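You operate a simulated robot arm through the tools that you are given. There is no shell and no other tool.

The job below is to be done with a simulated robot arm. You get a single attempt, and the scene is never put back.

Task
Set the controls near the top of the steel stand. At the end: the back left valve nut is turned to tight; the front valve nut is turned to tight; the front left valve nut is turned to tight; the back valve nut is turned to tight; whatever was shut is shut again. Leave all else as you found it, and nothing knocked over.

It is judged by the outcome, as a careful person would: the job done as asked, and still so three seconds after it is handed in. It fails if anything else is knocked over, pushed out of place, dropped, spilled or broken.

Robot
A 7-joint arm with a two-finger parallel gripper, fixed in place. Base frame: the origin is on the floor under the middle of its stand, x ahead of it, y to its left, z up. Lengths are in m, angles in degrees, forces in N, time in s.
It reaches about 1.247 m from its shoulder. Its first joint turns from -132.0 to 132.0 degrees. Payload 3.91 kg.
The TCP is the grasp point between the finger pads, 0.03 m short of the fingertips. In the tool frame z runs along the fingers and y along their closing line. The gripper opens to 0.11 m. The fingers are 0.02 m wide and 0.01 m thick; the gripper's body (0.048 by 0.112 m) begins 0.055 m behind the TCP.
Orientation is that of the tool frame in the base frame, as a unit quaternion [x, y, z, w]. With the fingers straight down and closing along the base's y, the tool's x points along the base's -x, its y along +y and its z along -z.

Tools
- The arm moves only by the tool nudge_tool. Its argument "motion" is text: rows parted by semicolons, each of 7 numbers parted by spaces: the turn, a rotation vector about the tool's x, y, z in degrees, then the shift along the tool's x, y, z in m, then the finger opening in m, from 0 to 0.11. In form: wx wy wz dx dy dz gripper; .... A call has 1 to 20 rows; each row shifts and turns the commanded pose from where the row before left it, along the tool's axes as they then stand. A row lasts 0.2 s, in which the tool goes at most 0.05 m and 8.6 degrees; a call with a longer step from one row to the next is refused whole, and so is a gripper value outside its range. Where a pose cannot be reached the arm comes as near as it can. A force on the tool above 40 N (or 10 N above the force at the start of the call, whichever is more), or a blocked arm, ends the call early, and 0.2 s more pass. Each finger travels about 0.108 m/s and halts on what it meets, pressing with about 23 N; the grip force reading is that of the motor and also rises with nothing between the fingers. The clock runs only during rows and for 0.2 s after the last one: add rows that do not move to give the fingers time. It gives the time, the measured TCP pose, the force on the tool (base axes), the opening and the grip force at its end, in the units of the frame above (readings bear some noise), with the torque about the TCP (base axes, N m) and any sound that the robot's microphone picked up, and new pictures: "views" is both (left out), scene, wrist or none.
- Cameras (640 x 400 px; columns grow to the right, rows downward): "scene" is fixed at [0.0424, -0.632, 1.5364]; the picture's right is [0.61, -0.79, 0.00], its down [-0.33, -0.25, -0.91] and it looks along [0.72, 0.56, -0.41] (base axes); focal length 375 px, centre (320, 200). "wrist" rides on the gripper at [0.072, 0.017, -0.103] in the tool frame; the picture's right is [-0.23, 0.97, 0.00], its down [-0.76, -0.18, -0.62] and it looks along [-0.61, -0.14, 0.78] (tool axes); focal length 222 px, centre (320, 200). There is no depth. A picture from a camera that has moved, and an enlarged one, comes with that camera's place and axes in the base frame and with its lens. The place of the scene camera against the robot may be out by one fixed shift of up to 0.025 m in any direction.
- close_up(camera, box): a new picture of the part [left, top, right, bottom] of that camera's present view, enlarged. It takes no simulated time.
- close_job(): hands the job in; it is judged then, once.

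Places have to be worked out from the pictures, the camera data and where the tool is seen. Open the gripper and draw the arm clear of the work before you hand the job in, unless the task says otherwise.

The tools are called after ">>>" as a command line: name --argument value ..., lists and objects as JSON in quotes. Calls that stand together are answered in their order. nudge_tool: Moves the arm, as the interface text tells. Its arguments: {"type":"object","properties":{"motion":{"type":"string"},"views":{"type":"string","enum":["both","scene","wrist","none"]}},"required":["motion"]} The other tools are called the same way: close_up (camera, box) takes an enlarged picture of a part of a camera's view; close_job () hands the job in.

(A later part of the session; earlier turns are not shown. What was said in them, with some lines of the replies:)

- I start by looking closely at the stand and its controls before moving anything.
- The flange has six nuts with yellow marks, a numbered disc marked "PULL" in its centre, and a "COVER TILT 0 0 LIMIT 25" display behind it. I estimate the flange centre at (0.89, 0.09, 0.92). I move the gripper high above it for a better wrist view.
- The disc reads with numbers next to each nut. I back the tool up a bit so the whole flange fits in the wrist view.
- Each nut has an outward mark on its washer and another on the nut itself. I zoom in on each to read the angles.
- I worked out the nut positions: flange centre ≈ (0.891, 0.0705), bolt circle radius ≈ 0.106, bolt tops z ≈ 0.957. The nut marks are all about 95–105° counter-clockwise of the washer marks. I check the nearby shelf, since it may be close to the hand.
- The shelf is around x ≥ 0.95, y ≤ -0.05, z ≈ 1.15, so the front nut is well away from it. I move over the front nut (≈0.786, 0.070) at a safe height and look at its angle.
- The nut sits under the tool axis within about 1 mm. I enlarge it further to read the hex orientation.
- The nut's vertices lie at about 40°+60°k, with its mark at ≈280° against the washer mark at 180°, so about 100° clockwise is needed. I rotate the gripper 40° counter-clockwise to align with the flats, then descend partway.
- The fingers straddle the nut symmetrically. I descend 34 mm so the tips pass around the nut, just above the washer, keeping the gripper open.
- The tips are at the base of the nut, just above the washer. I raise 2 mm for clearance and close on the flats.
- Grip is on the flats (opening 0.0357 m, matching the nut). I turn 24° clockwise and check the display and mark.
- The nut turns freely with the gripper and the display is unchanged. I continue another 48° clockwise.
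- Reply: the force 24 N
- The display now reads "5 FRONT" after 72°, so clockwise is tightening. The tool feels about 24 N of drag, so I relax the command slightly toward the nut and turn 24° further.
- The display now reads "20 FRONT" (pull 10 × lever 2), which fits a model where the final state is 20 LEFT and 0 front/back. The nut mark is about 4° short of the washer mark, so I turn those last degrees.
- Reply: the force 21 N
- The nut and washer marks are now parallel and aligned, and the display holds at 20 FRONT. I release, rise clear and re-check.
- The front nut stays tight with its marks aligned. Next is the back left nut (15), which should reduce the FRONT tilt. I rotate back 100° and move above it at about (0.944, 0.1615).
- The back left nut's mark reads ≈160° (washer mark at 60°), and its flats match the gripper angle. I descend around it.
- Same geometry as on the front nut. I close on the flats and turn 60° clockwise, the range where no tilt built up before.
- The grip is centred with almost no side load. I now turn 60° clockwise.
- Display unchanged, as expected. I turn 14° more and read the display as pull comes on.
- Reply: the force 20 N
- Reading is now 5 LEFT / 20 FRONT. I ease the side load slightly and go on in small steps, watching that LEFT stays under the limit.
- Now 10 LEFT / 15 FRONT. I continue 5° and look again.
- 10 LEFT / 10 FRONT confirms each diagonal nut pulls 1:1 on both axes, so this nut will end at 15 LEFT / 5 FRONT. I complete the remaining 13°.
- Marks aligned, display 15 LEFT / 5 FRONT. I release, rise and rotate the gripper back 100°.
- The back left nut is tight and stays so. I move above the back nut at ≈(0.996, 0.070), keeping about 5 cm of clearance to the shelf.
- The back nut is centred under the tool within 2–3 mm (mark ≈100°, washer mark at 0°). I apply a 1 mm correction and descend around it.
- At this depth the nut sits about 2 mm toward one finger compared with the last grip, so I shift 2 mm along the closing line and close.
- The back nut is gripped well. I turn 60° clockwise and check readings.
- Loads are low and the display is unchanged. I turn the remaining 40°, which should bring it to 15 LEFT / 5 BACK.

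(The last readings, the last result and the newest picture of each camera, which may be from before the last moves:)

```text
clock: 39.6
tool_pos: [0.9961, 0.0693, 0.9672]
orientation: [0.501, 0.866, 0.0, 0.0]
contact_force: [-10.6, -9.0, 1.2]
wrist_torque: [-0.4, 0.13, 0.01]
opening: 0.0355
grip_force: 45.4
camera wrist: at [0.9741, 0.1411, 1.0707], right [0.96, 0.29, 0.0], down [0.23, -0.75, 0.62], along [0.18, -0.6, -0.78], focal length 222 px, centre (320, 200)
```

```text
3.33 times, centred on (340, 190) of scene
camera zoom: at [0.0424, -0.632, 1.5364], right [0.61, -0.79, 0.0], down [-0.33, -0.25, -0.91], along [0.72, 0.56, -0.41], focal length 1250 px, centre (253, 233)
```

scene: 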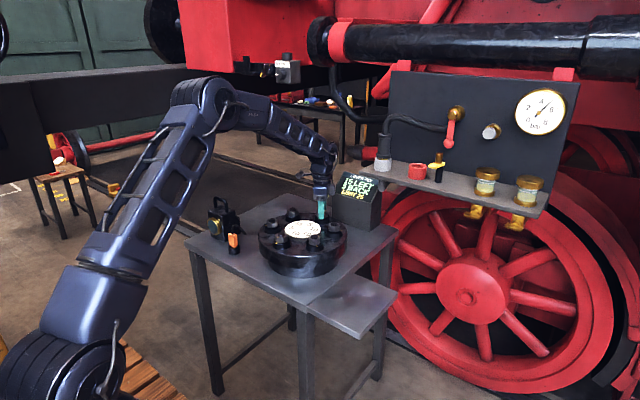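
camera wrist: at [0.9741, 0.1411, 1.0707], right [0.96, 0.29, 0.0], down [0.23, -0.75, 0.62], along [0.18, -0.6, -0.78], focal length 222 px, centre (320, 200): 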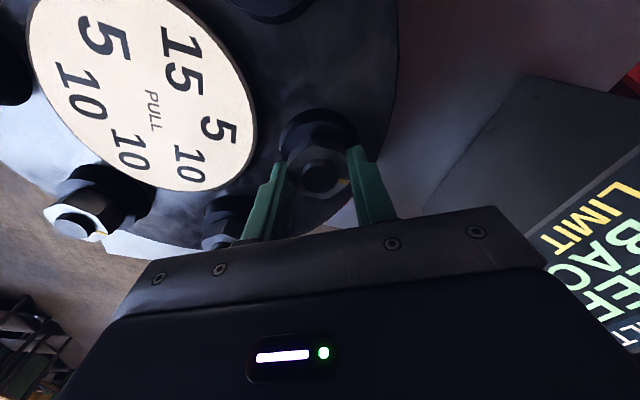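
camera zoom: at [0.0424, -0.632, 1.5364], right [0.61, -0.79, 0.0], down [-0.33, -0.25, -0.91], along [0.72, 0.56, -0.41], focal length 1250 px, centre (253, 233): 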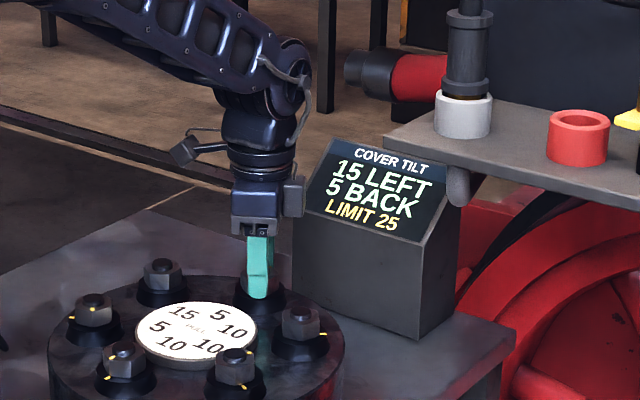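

Display reads 15 LEFT / 5 BACK, as predicted. I release, rise, rotate back and verify the back nut's mark.

>>> nudge_tool --motion "0 0 0 0 0 0 0.07;0 0 0 0 0 0 0.07;0 0 0 0 0 -0.03 0.07;0 0 0 0 0 -0.04 0.07;0 0 0 0 0 -0.04 0.07;0 0 -7.6923 0 0 0 0.07;0 0 -7.6923 0 0 0 0.07;0 0 -7.6923 0 0 0 0.07;0 0 -7.6923 0 0 0 0.07;0 0 -7.6923 0 0 0 0.07;0 0 -7.6923 0 0 0 0.07;0 0 -7.6923 0 0 0 0.07;0 0 -7.6923 0 0 0 0.07;0 0 -7.6923 0 0 0 0.07;0 0 -7.6923 0 0 0 0.07;0 0 -7.6923 0 0 0 0.07;0 0 -7.6923 0 0 0 0.07;0 0 -7.6923 0 0 0 0.07;0 0 0 0 0 0 0.07" --views "both"

>>> close_up --camera "wrist" --box '[280, 70, 460, 180]'

>>> close_up --camera "scene" --box '[250, 165, 385, 250]'

```text
clock: 43.6
tool_pos: [0.9979, 0.07, 1.0776]
orientation: [-0.343, 0.94, 0.0, 0.0]
contact_force: [0.5, -0.2, -0.4]
wrist_torque: [-0.03, 0.01, 0.01]
opening: 0.0701
grip_force: 0.0
camera wrist: at [0.9297, 0.0374, 1.1809], right [-0.45, 0.89, 0.0], down [0.7, 0.35, 0.62], along [0.56, 0.28, -0.78], focal length 222 px, centre (320, 200)
```

scene: 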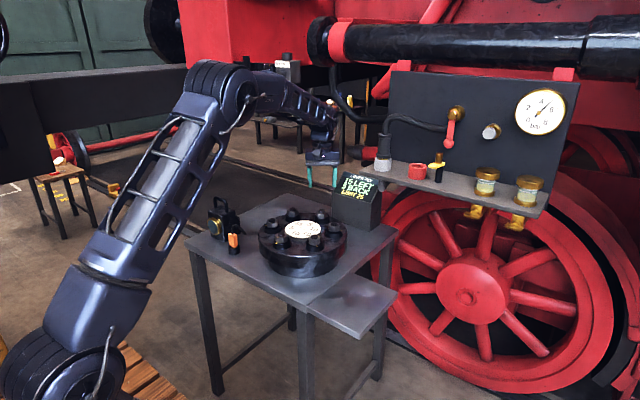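
wrist: 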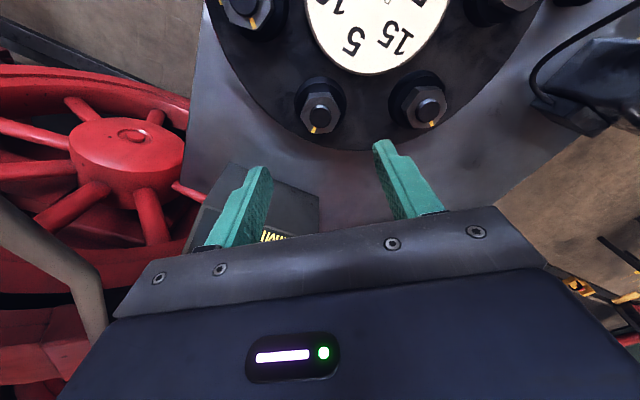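

```text
3.56 times, centred on (370, 125) of wrist
camera zoom: at [0.9297, 0.0374, 1.1809], right [-0.45, 0.89, 0.0], down [0.7, 0.35, 0.62], along [0.56, 0.28, -0.78], focal length 790 px, centre (142, 467)
```

zoom: 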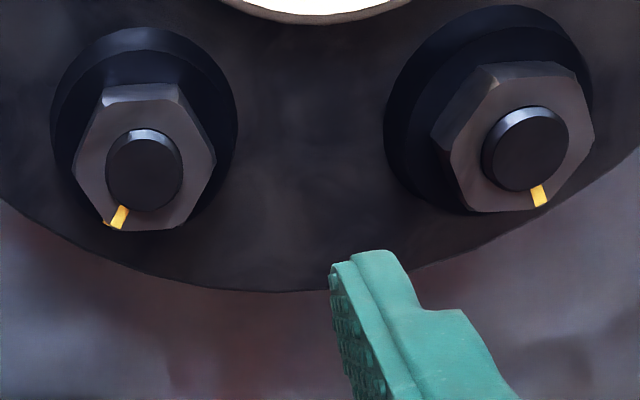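

```text
4.71 times, centred on (318, 208) of scene
camera zoom: at [0.0424, -0.632, 1.5364], right [0.61, -0.79, 0.0], down [-0.33, -0.25, -0.91], along [0.72, 0.56, -0.41], focal length 1764 px, centre (332, 165)
```

zoom: 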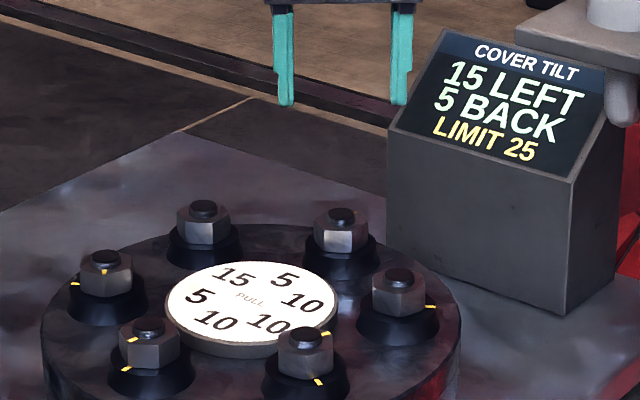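

The back nut is tight too. I now move above the front left nut at ≈(0.8385, 0.161).

>>> nudge_tool --motion "0 0 0 0.01264 0.03442 0 0.07;0 0 0 0.01264 0.03442 0 0.07;0 0 0 0.01264 0.03442 0 0.07;0 0 0 0.01264 0.03442 0 0.07;0 0 0 0.01264 0.03442 0 0.07;0 0 0 0 0 0 0.07;0 0 0 0 0 0 0.07" --views "both"

>>> close_up --camera "scene" --box '[200, 150, 350, 250]'

>>> close_up --camera "wrist" --box '[290, 75, 354, 145]'

```text
clock: 45.2
tool_pos: [0.838, 0.1614, 1.0771]
orientation: [-0.34, 0.94, -0.001, 0.0]
contact_force: [0.0, -0.1, -0.3]
wrist_torque: [-0.01, 0.01, 0.05]
opening: 0.07
grip_force: 0.0
camera wrist: at [0.7714, 0.1297, 1.1821], right [-0.45, 0.89, 0.0], down [0.7, 0.35, 0.62], along [0.56, 0.28, -0.78], focal length 222 px, centre (320, 200)
```

scene: 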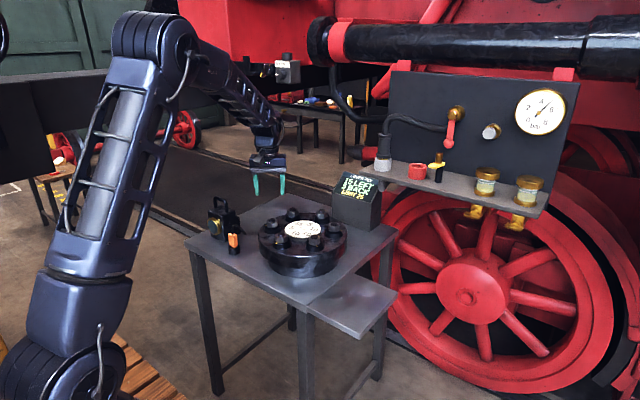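
wrist: 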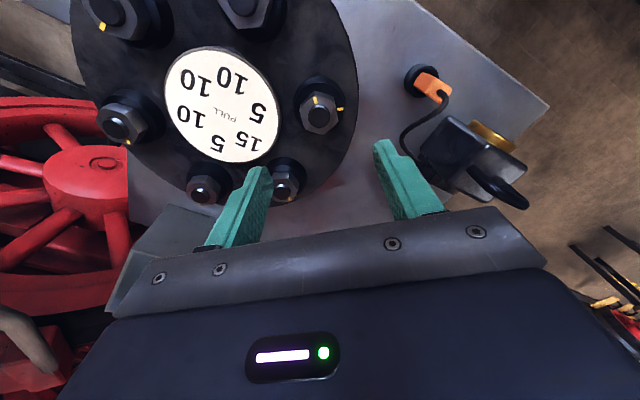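

```text
4.00 times, centred on (275, 200) of scene
camera zoom: at [0.0424, -0.632, 1.5364], right [0.61, -0.79, 0.0], down [-0.33, -0.25, -0.91], along [0.72, 0.56, -0.41], focal length 1500 px, centre (500, 200)
```

zoom: 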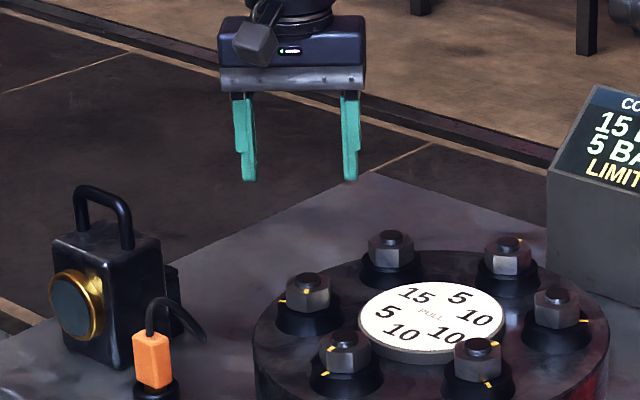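

```text
5.71 times, centred on (322, 110) of wrist
camera zoom: at [0.7714, 0.1297, 1.1821], right [-0.45, 0.89, 0.0], down [0.7, 0.35, 0.62], along [0.56, 0.28, -0.78], focal length 1269 px, centre (309, 714)
```

zoom: 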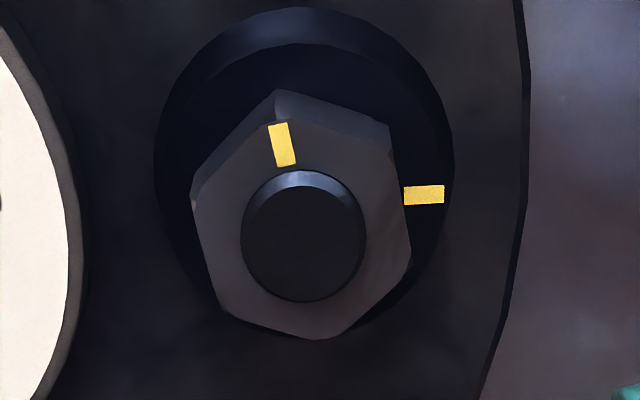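

The front left nut is centred under the tool within 1 mm and the hex orientation matches. I descend around it.

>>> nudge_tool --motion "0 0 0 0 0 0.035 0.07;0 0 0 0 0 0.03 0.07;0 0 0 0 0 0.02 0.07;0 0 0 0 0 0.015 0.07;0 0 0 0 0 0.01 0.07;0 0 0 0 0 0 0.07" --views "both"

>>> close_up --camera "wrist" --box '[220, 80, 420, 240]'

>>> close_up --camera "scene" --box '[200, 150, 350, 250]'

```text
clock: 46.6
tool_pos: [0.8376, 0.1611, 0.9688]
orientation: [-0.34, 0.94, 0.0, 0.0]
contact_force: [-0.6, 0.6, 0.7]
wrist_torque: [-0.02, -0.05, -0.01]
opening: 0.07
grip_force: 0.0
camera wrist: at [0.7709, 0.1287, 1.0707], right [-0.45, 0.89, 0.0], down [0.7, 0.35, 0.62], along [0.56, 0.28, -0.78], focal length 222 px, centre (320, 200)
```

scene: 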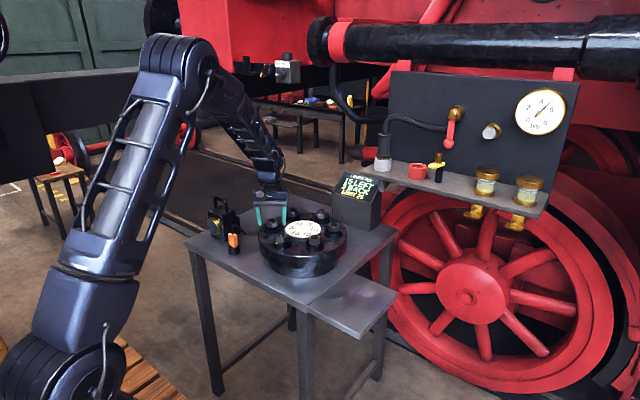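
wrist: 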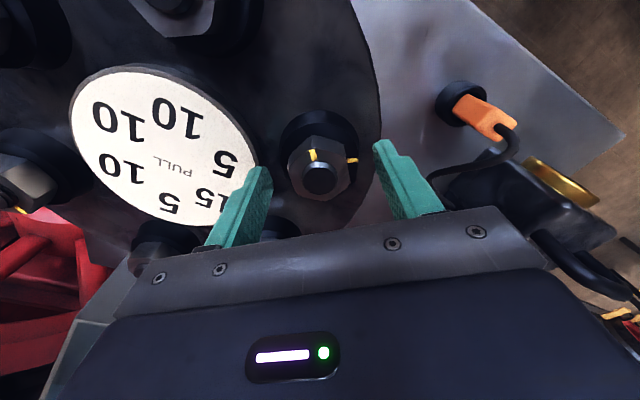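

```text
2.50 times, centred on (320, 160) of wrist
camera zoom: at [0.7709, 0.1287, 1.0707], right [-0.45, 0.89, 0.0], down [0.7, 0.35, 0.62], along [0.56, 0.28, -0.78], focal length 555 px, centre (320, 300)
```

zoom: 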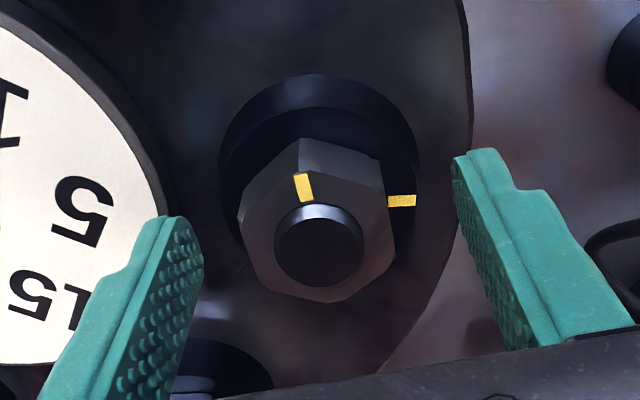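

```text
4.00 times, centred on (275, 200) of scene
camera zoom: at [0.0424, -0.632, 1.5364], right [0.61, -0.79, 0.0], down [-0.33, -0.25, -0.91], along [0.72, 0.56, -0.41], focal length 1500 px, centre (500, 200)
```

zoom: 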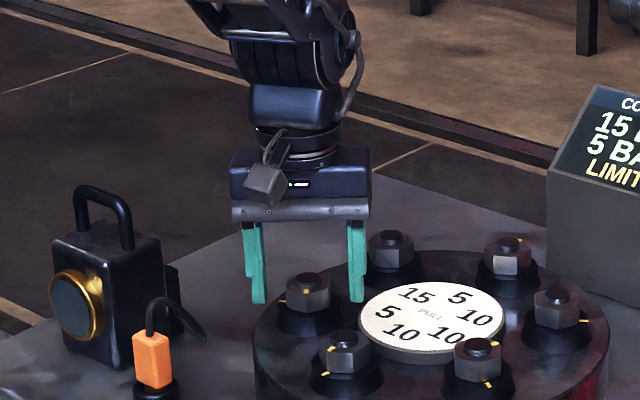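

Well centred, with contact force near zero. I close on the flats and turn 60° clockwise.

>>> nudge_tool --motion "0 0 0 0 0 0 0.05;0 0 0 0 0 0 0.03;0 0 0 0 0 0 0.03;0 0 0 0 0 0 0.03;0 0 6 0 0 0 0.03;0 0 6 0 0 0 0.03;0 0 6 0 0 0 0.03;0 0 6 0 0 0 0.03;0 0 6 0 0 0 0.03;0 0 6 0 0 0 0.03;0 0 6 0 0 0 0.03;0 0 6 0 0 0 0.03;0 0 6 0 0 0 0.03;0 0 6 0 0 0 0.03;0 0 0 0 0 0 0.03" --views "both"

>>> close_up --camera "wrist" --box '[220, 80, 420, 240]'

>>> close_up --camera "scene" --box '[200, 150, 390, 270]'

```text
clock: 49.8
tool_pos: [0.8374, 0.1605, 0.9669]
orientation: [0.176, 0.984, 0.0, 0.0]
contact_force: [11.1, -4.5, -6.5]
wrist_torque: [-0.15, -0.17, 0.02]
opening: 0.0353
grip_force: 45.5
camera wrist: at [0.7754, 0.2027, 1.0706], right [0.55, 0.84, 0.0], down [0.65, -0.43, 0.62], along [0.52, -0.34, -0.78], focal length 222 px, centre (320, 200)
```

scene: 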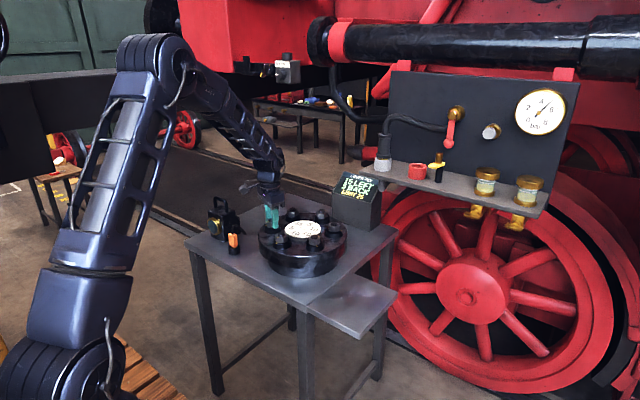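
wrist: 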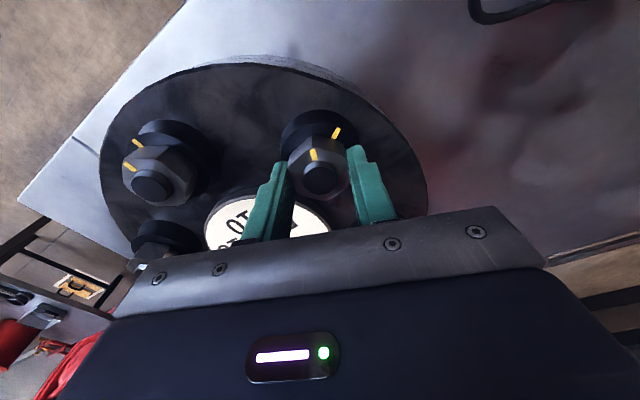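

```text
2.50 times, centred on (320, 160) of wrist
camera zoom: at [0.7754, 0.2027, 1.0706], right [0.55, 0.84, 0.0], down [0.65, -0.43, 0.62], along [0.52, -0.34, -0.78], focal length 555 px, centre (320, 300)
```

zoom: 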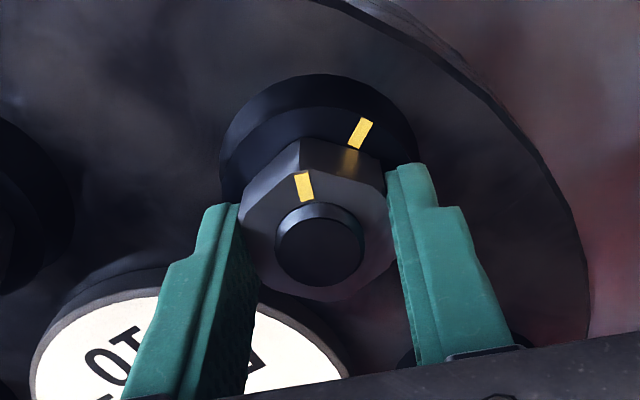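

```text
3.33 times, centred on (295, 210) of scene
camera zoom: at [0.0424, -0.632, 1.5364], right [0.61, -0.79, 0.0], down [-0.33, -0.25, -0.91], along [0.72, 0.56, -0.41], focal length 1250 px, centre (403, 167)
```

zoom: 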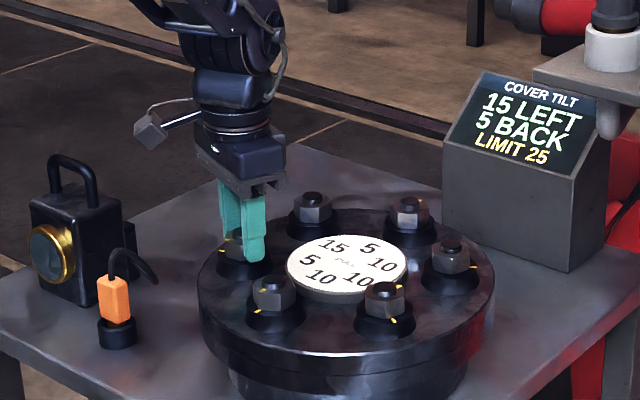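

On track, with the display still 15 LEFT / 5 BACK. I continue the last 40°, expecting 20 LEFT / 0.

>>> nudge_tool --motion "0 0 6 0 0 0 0.03;0 0 6 0 0 0 0.03;0 0 6 0 0 0 0.03;0 0 6 0 0 0 0.03;0 0 4 0 0 0 0.03;0 0 4 0 0 0 0.03;0 0 4 0 0 0 0.03;0 0 4 0 0 0 0.03;0 0 0 0 0 0 0.03" --views "both"

>>> close_up --camera "wrist" --box '[270, 110, 370, 190]'

>>> close_up --camera "scene" --box '[200, 150, 390, 270]'

```text
clock: 51.8
tool_pos: [0.8378, 0.1602, 0.9676]
orientation: [0.502, 0.865, -0.001, -0.001]
contact_force: [-1.4, -10.6, -14.8]
wrist_torque: [-0.17, 0.02, -0.03]
opening: 0.0353
grip_force: 44.9
camera wrist: at [0.8162, 0.2329, 1.0706], right [0.96, 0.29, 0.0], down [0.23, -0.75, 0.62], along [0.18, -0.6, -0.78], focal length 222 px, centre (320, 200)
```

scene: 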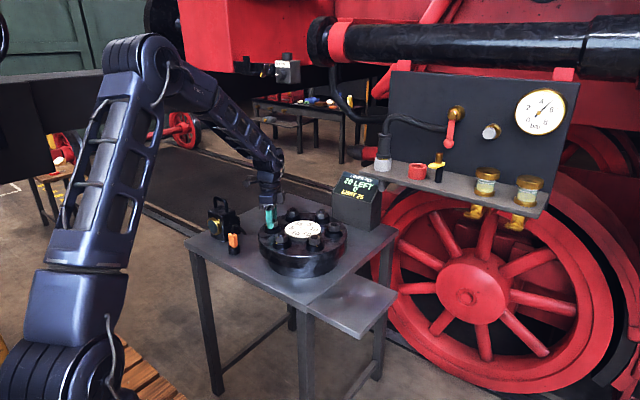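
wrist: 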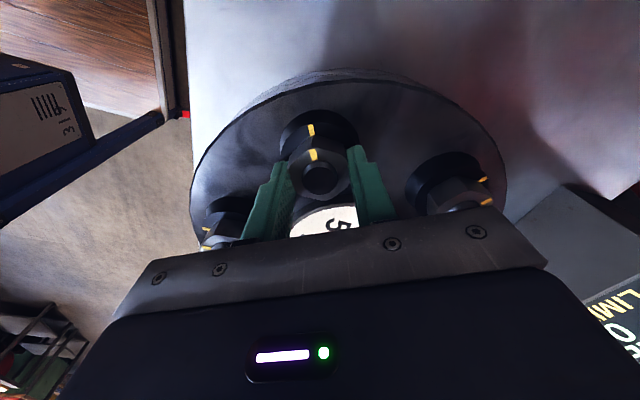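

```text
5.00 times, centred on (320, 150) of wrist
camera zoom: at [0.8162, 0.2329, 1.0706], right [0.96, 0.29, 0.0], down [0.23, -0.75, 0.62], along [0.18, -0.6, -0.78], focal length 1111 px, centre (320, 450)
```

zoom: 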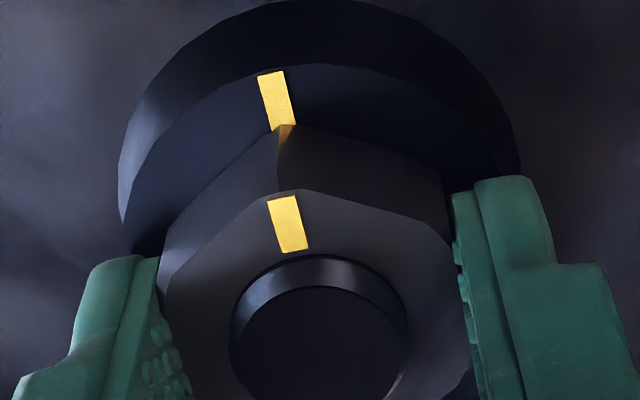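

```text
3.33 times, centred on (295, 210) of scene
camera zoom: at [0.0424, -0.632, 1.5364], right [0.61, -0.79, 0.0], down [-0.33, -0.25, -0.91], along [0.72, 0.56, -0.41], focal length 1250 px, centre (403, 167)
```

zoom: 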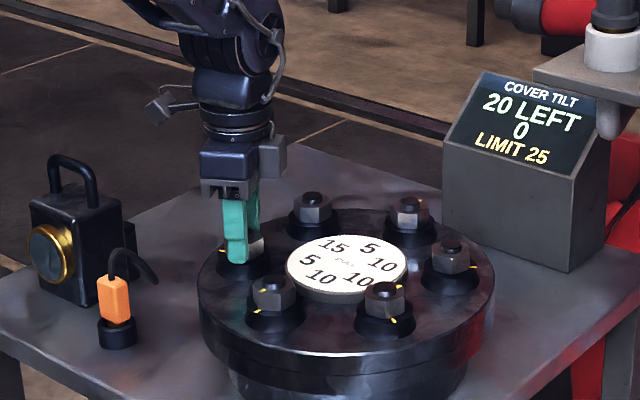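

All four are turned: display 20 LEFT / 0, and the front left marks are aligned. I release, rise and rotate back for a final inspection.

>>> nudge_tool --motion "0 0 0 0 0 0 0.07;0 0 0 0 0 0 0.07;0 0 0 0 0 -0.03 0.08;0 0 0 0 0 -0.045 0.1;0 0 0 0 0 -0.045 0.11;0 0 0 0 0 -0.045 0.11;0 0 0 0 0 -0.045 0.11;0 0 -7.5 0 0 0 0.11;0 0 -7.5 0 0 0 0.11;0 0 -7.5 0 0 0 0.11;0 0 -7.5 0 0 0 0.11;0 0 -7.5 0 0 0 0.11;0 0 -7.5 0 0 0 0.11;0 0 -7.5 0 0 0 0.11;0 0 -7.5 0 0 0 0.11;0 0 0 -0.01 -0.04 0 0.11;0 0 0 0 -0.04 0 0.11;0 0 0 0 0 0 0.11" --views "both"

>>> close_up --camera "wrist" --box '[200, 0, 440, 180]'

>>> close_up --camera "scene" --box '[200, 160, 390, 280]'

```text
clock: 55.6
tool_pos: [0.8448, 0.0809, 1.1779]
orientation: [0.001, 1.0, 0.0, 0.0]
contact_force: [-0.2, -0.3, 0.8]
wrist_torque: [-0.01, 0.05, 0.0]
opening: 0.1101
grip_force: 0.1
camera wrist: at [0.7722, 0.0987, 1.2804], right [0.23, 0.97, 0.0], down [0.76, -0.18, 0.62], along [0.61, -0.14, -0.78], focal length 222 px, centre (320, 200)
```

scene: 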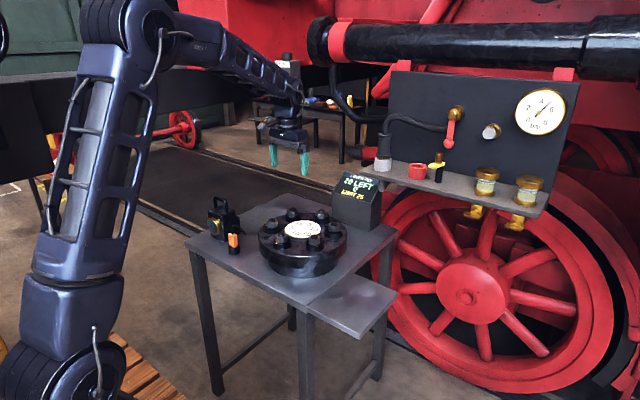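
wrist: 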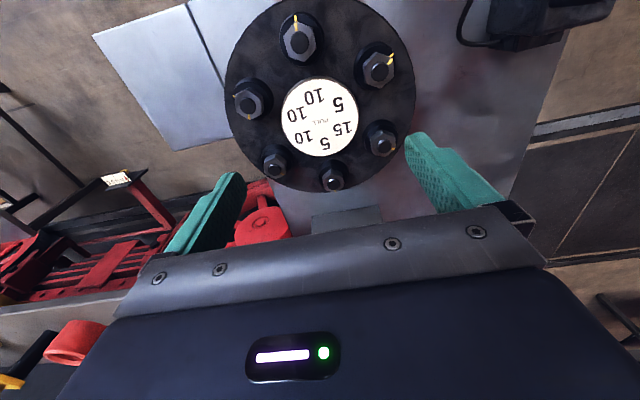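

```text
2.22 times, centred on (320, 90) of wrist
camera zoom: at [0.7722, 0.0987, 1.2804], right [0.23, 0.97, 0.0], down [0.76, -0.18, 0.62], along [0.61, -0.14, -0.78], focal length 494 px, centre (320, 444)
```

zoom: 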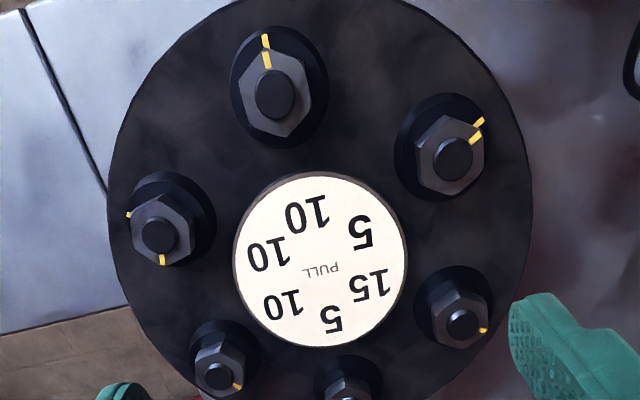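

```text
3.33 times, centred on (295, 220) of scene
camera zoom: at [0.0424, -0.632, 1.5364], right [0.61, -0.79, 0.0], down [-0.33, -0.25, -0.91], along [0.72, 0.56, -0.41], focal length 1250 px, centre (403, 133)
```

zoom: 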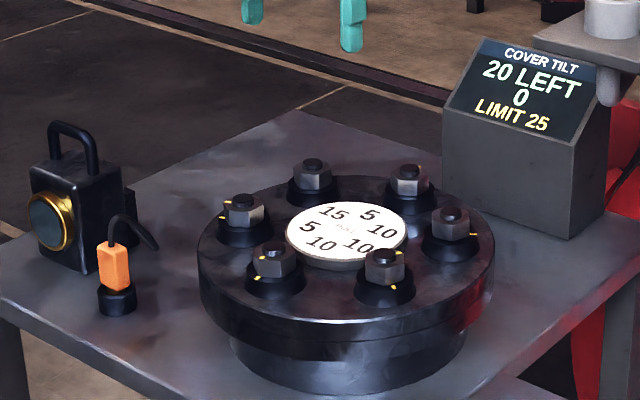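

The display reads 20 LEFT / 0, and the lantern, plug and other two nuts look untouched. I zoom in on the nut marks for a final alignment check.

>>> close_up --camera "wrist" --box '[270, 5, 330, 65]'

>>> close_up --camera "wrist" --box '[345, 30, 415, 100]'

>>> close_up --camera "wrist" --box '[300, 110, 420, 200]'

>>> close_up --camera "scene" --box '[255, 200, 350, 260]'

```text
6.67 times, centred on (300, 35) of wrist
camera zoom: at [0.7722, 0.0987, 1.2804], right [0.23, 0.97, 0.0], down [0.76, -0.18, 0.62], along [0.61, -0.14, -0.78], focal length 1481 px, centre (453, 1300)
```

zoom: 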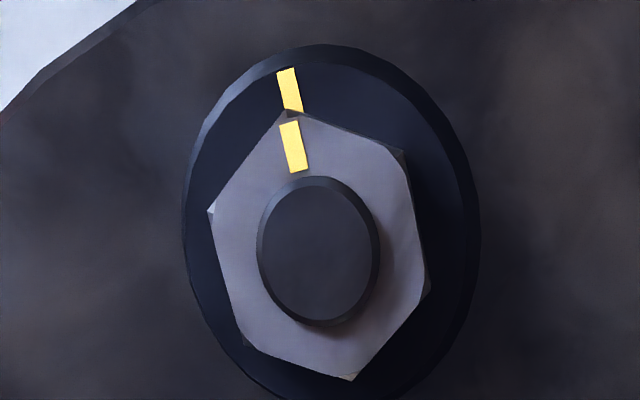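

```text
5.71 times, centred on (380, 65) of wrist
camera zoom: at [0.7722, 0.0987, 1.2804], right [0.23, 0.97, 0.0], down [0.76, -0.18, 0.62], along [0.61, -0.14, -0.78], focal length 1269 px, centre (-23, 971)
```

zoom: 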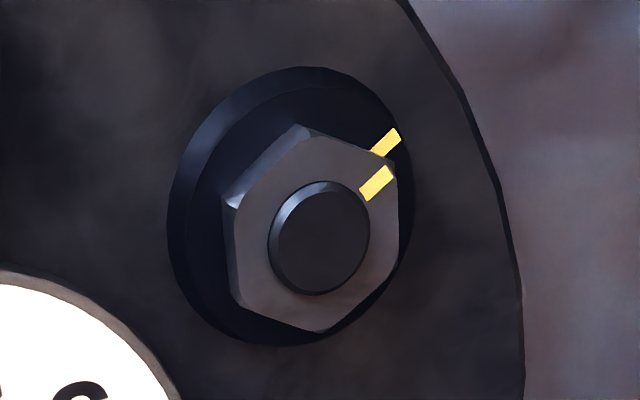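

```text
4.44 times, centred on (360, 155) of wrist
camera zoom: at [0.7722, 0.0987, 1.2804], right [0.23, 0.97, 0.0], down [0.76, -0.18, 0.62], along [0.61, -0.14, -0.78], focal length 987 px, centre (142, 400)
```

zoom: 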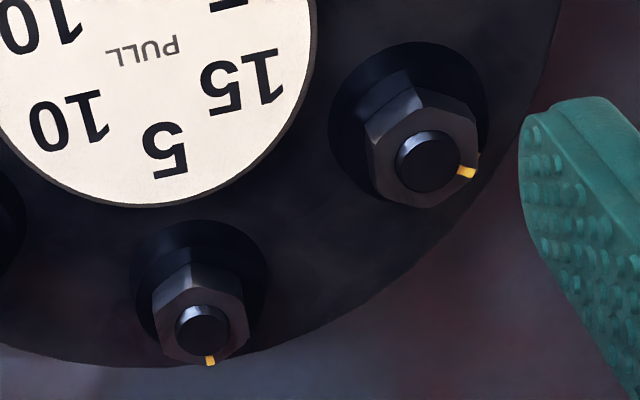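

```text
6.67 times, centred on (302, 230) of scene
camera zoom: at [0.0424, -0.632, 1.5364], right [0.61, -0.79, 0.0], down [-0.33, -0.25, -0.91], along [0.72, 0.56, -0.41], focal length 2499 px, centre (437, 0)
```

zoom: 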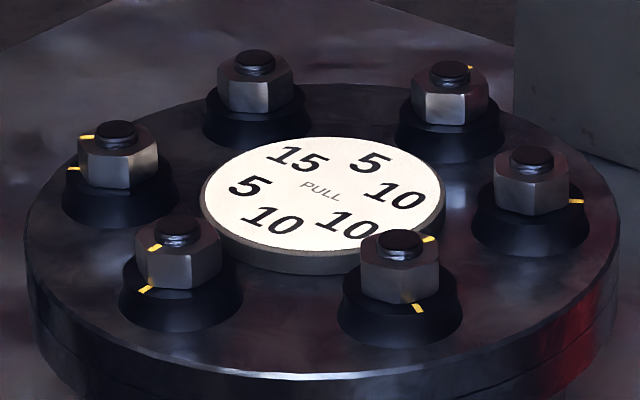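

All four marks are in line and the other two nuts are unchanged. I draw the arm back to roughly its starting place, clear of the work.

>>> nudge_tool --motion "0 0 0 0.0208 -0.0383 -0.0097 0.11;0 0 0 0.0208 -0.0383 -0.0097 0.11;0 0 0 0.0208 -0.0383 -0.0097 0.11;0 0 0 0.0208 -0.0383 -0.0097 0.11;0 0 0 0.0208 -0.0383 -0.0097 0.11;0 0 0 0.0208 -0.0383 -0.0097 0.11;0 0 0 0 0 0 0.11;0 0 0 0 0 0 0.11;0 0 0 0 0 0 0.11;0 0 0 0 0 0 0.11" --views "both"

>>> close_up --camera "scene" --box '[200, 150, 400, 280]'

```text
clock: 57.8
tool_pos: [0.7223, -0.1501, 1.2355]
orientation: [0.001, 1.0, 0.0, 0.0]
contact_force: [-0.7, -0.2, 0.1]
wrist_torque: [0.03, -0.01, 0.0]
opening: 0.1103
grip_force: 0.0
camera wrist: at [0.6501, -0.1319, 1.3381], right [0.23, 0.97, 0.0], down [0.76, -0.18, 0.62], along [0.61, -0.14, -0.78], focal length 222 px, centre (320, 200)
```

scene: 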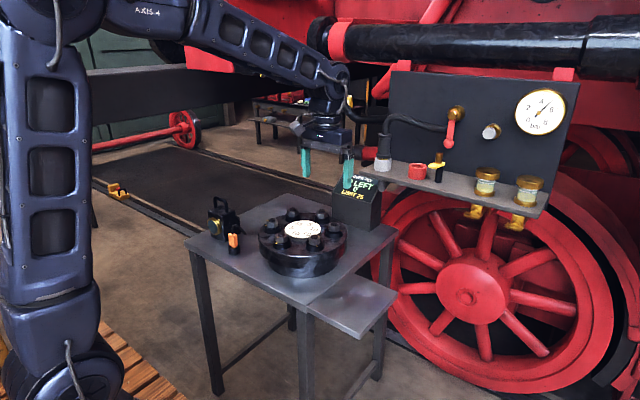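
wrist: 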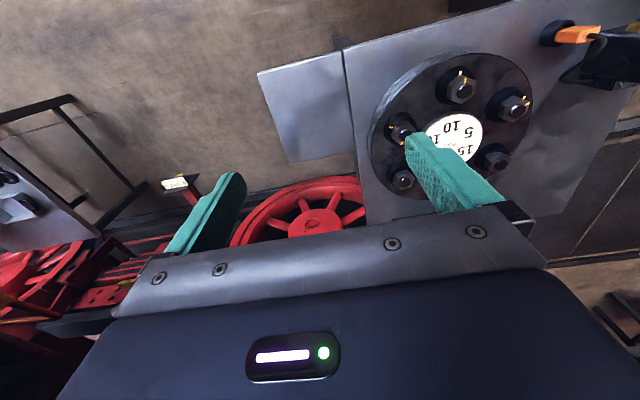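

```text
3.08 times, centred on (300, 215) of scene
camera zoom: at [0.0424, -0.632, 1.5364], right [0.61, -0.79, 0.0], down [-0.33, -0.25, -0.91], along [0.72, 0.56, -0.41], focal length 1154 px, centre (382, 154)
```

zoom: 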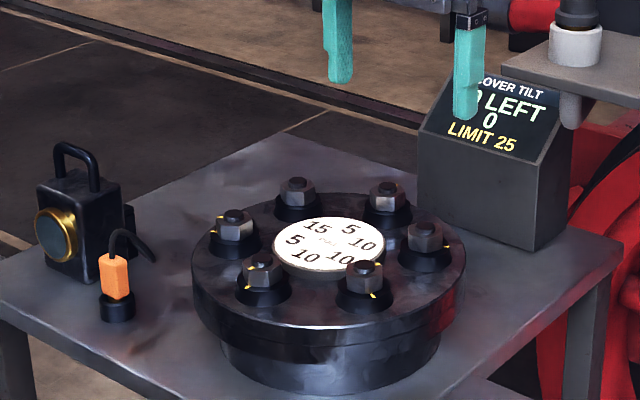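

The arm is clear with the gripper open, the four nuts are tight with the tilt within its limit, and nothing else has moved. I hand the job in.

>>> close_job

```text
The job is handed in.
```

I turned all four valve nuts (front, back left, back and front left) clockwise by about 100°, until their yellow marks lined up with the marks on their washers. I then handed the job in; I haven't been told the result.

- **Cover tilt:** the display ended at 20 LEFT / 0. I tightened the nuts in an order that kept every reading I took at 20 or below, under the limit of 25.
- **Left alone:** the front right and back right nuts are as I found them. The lantern, the orange plug and the shelf items look undisturbed in the final pictures.
- **Shut items:** I didn't need to open anything, so there was nothing to shut again. I took "PULL" on the centre disc to label the numbers beside each nut, and I didn't touch the disc.
- **Arm:** the gripper is open and the arm is back near its starting place, clear of the work.
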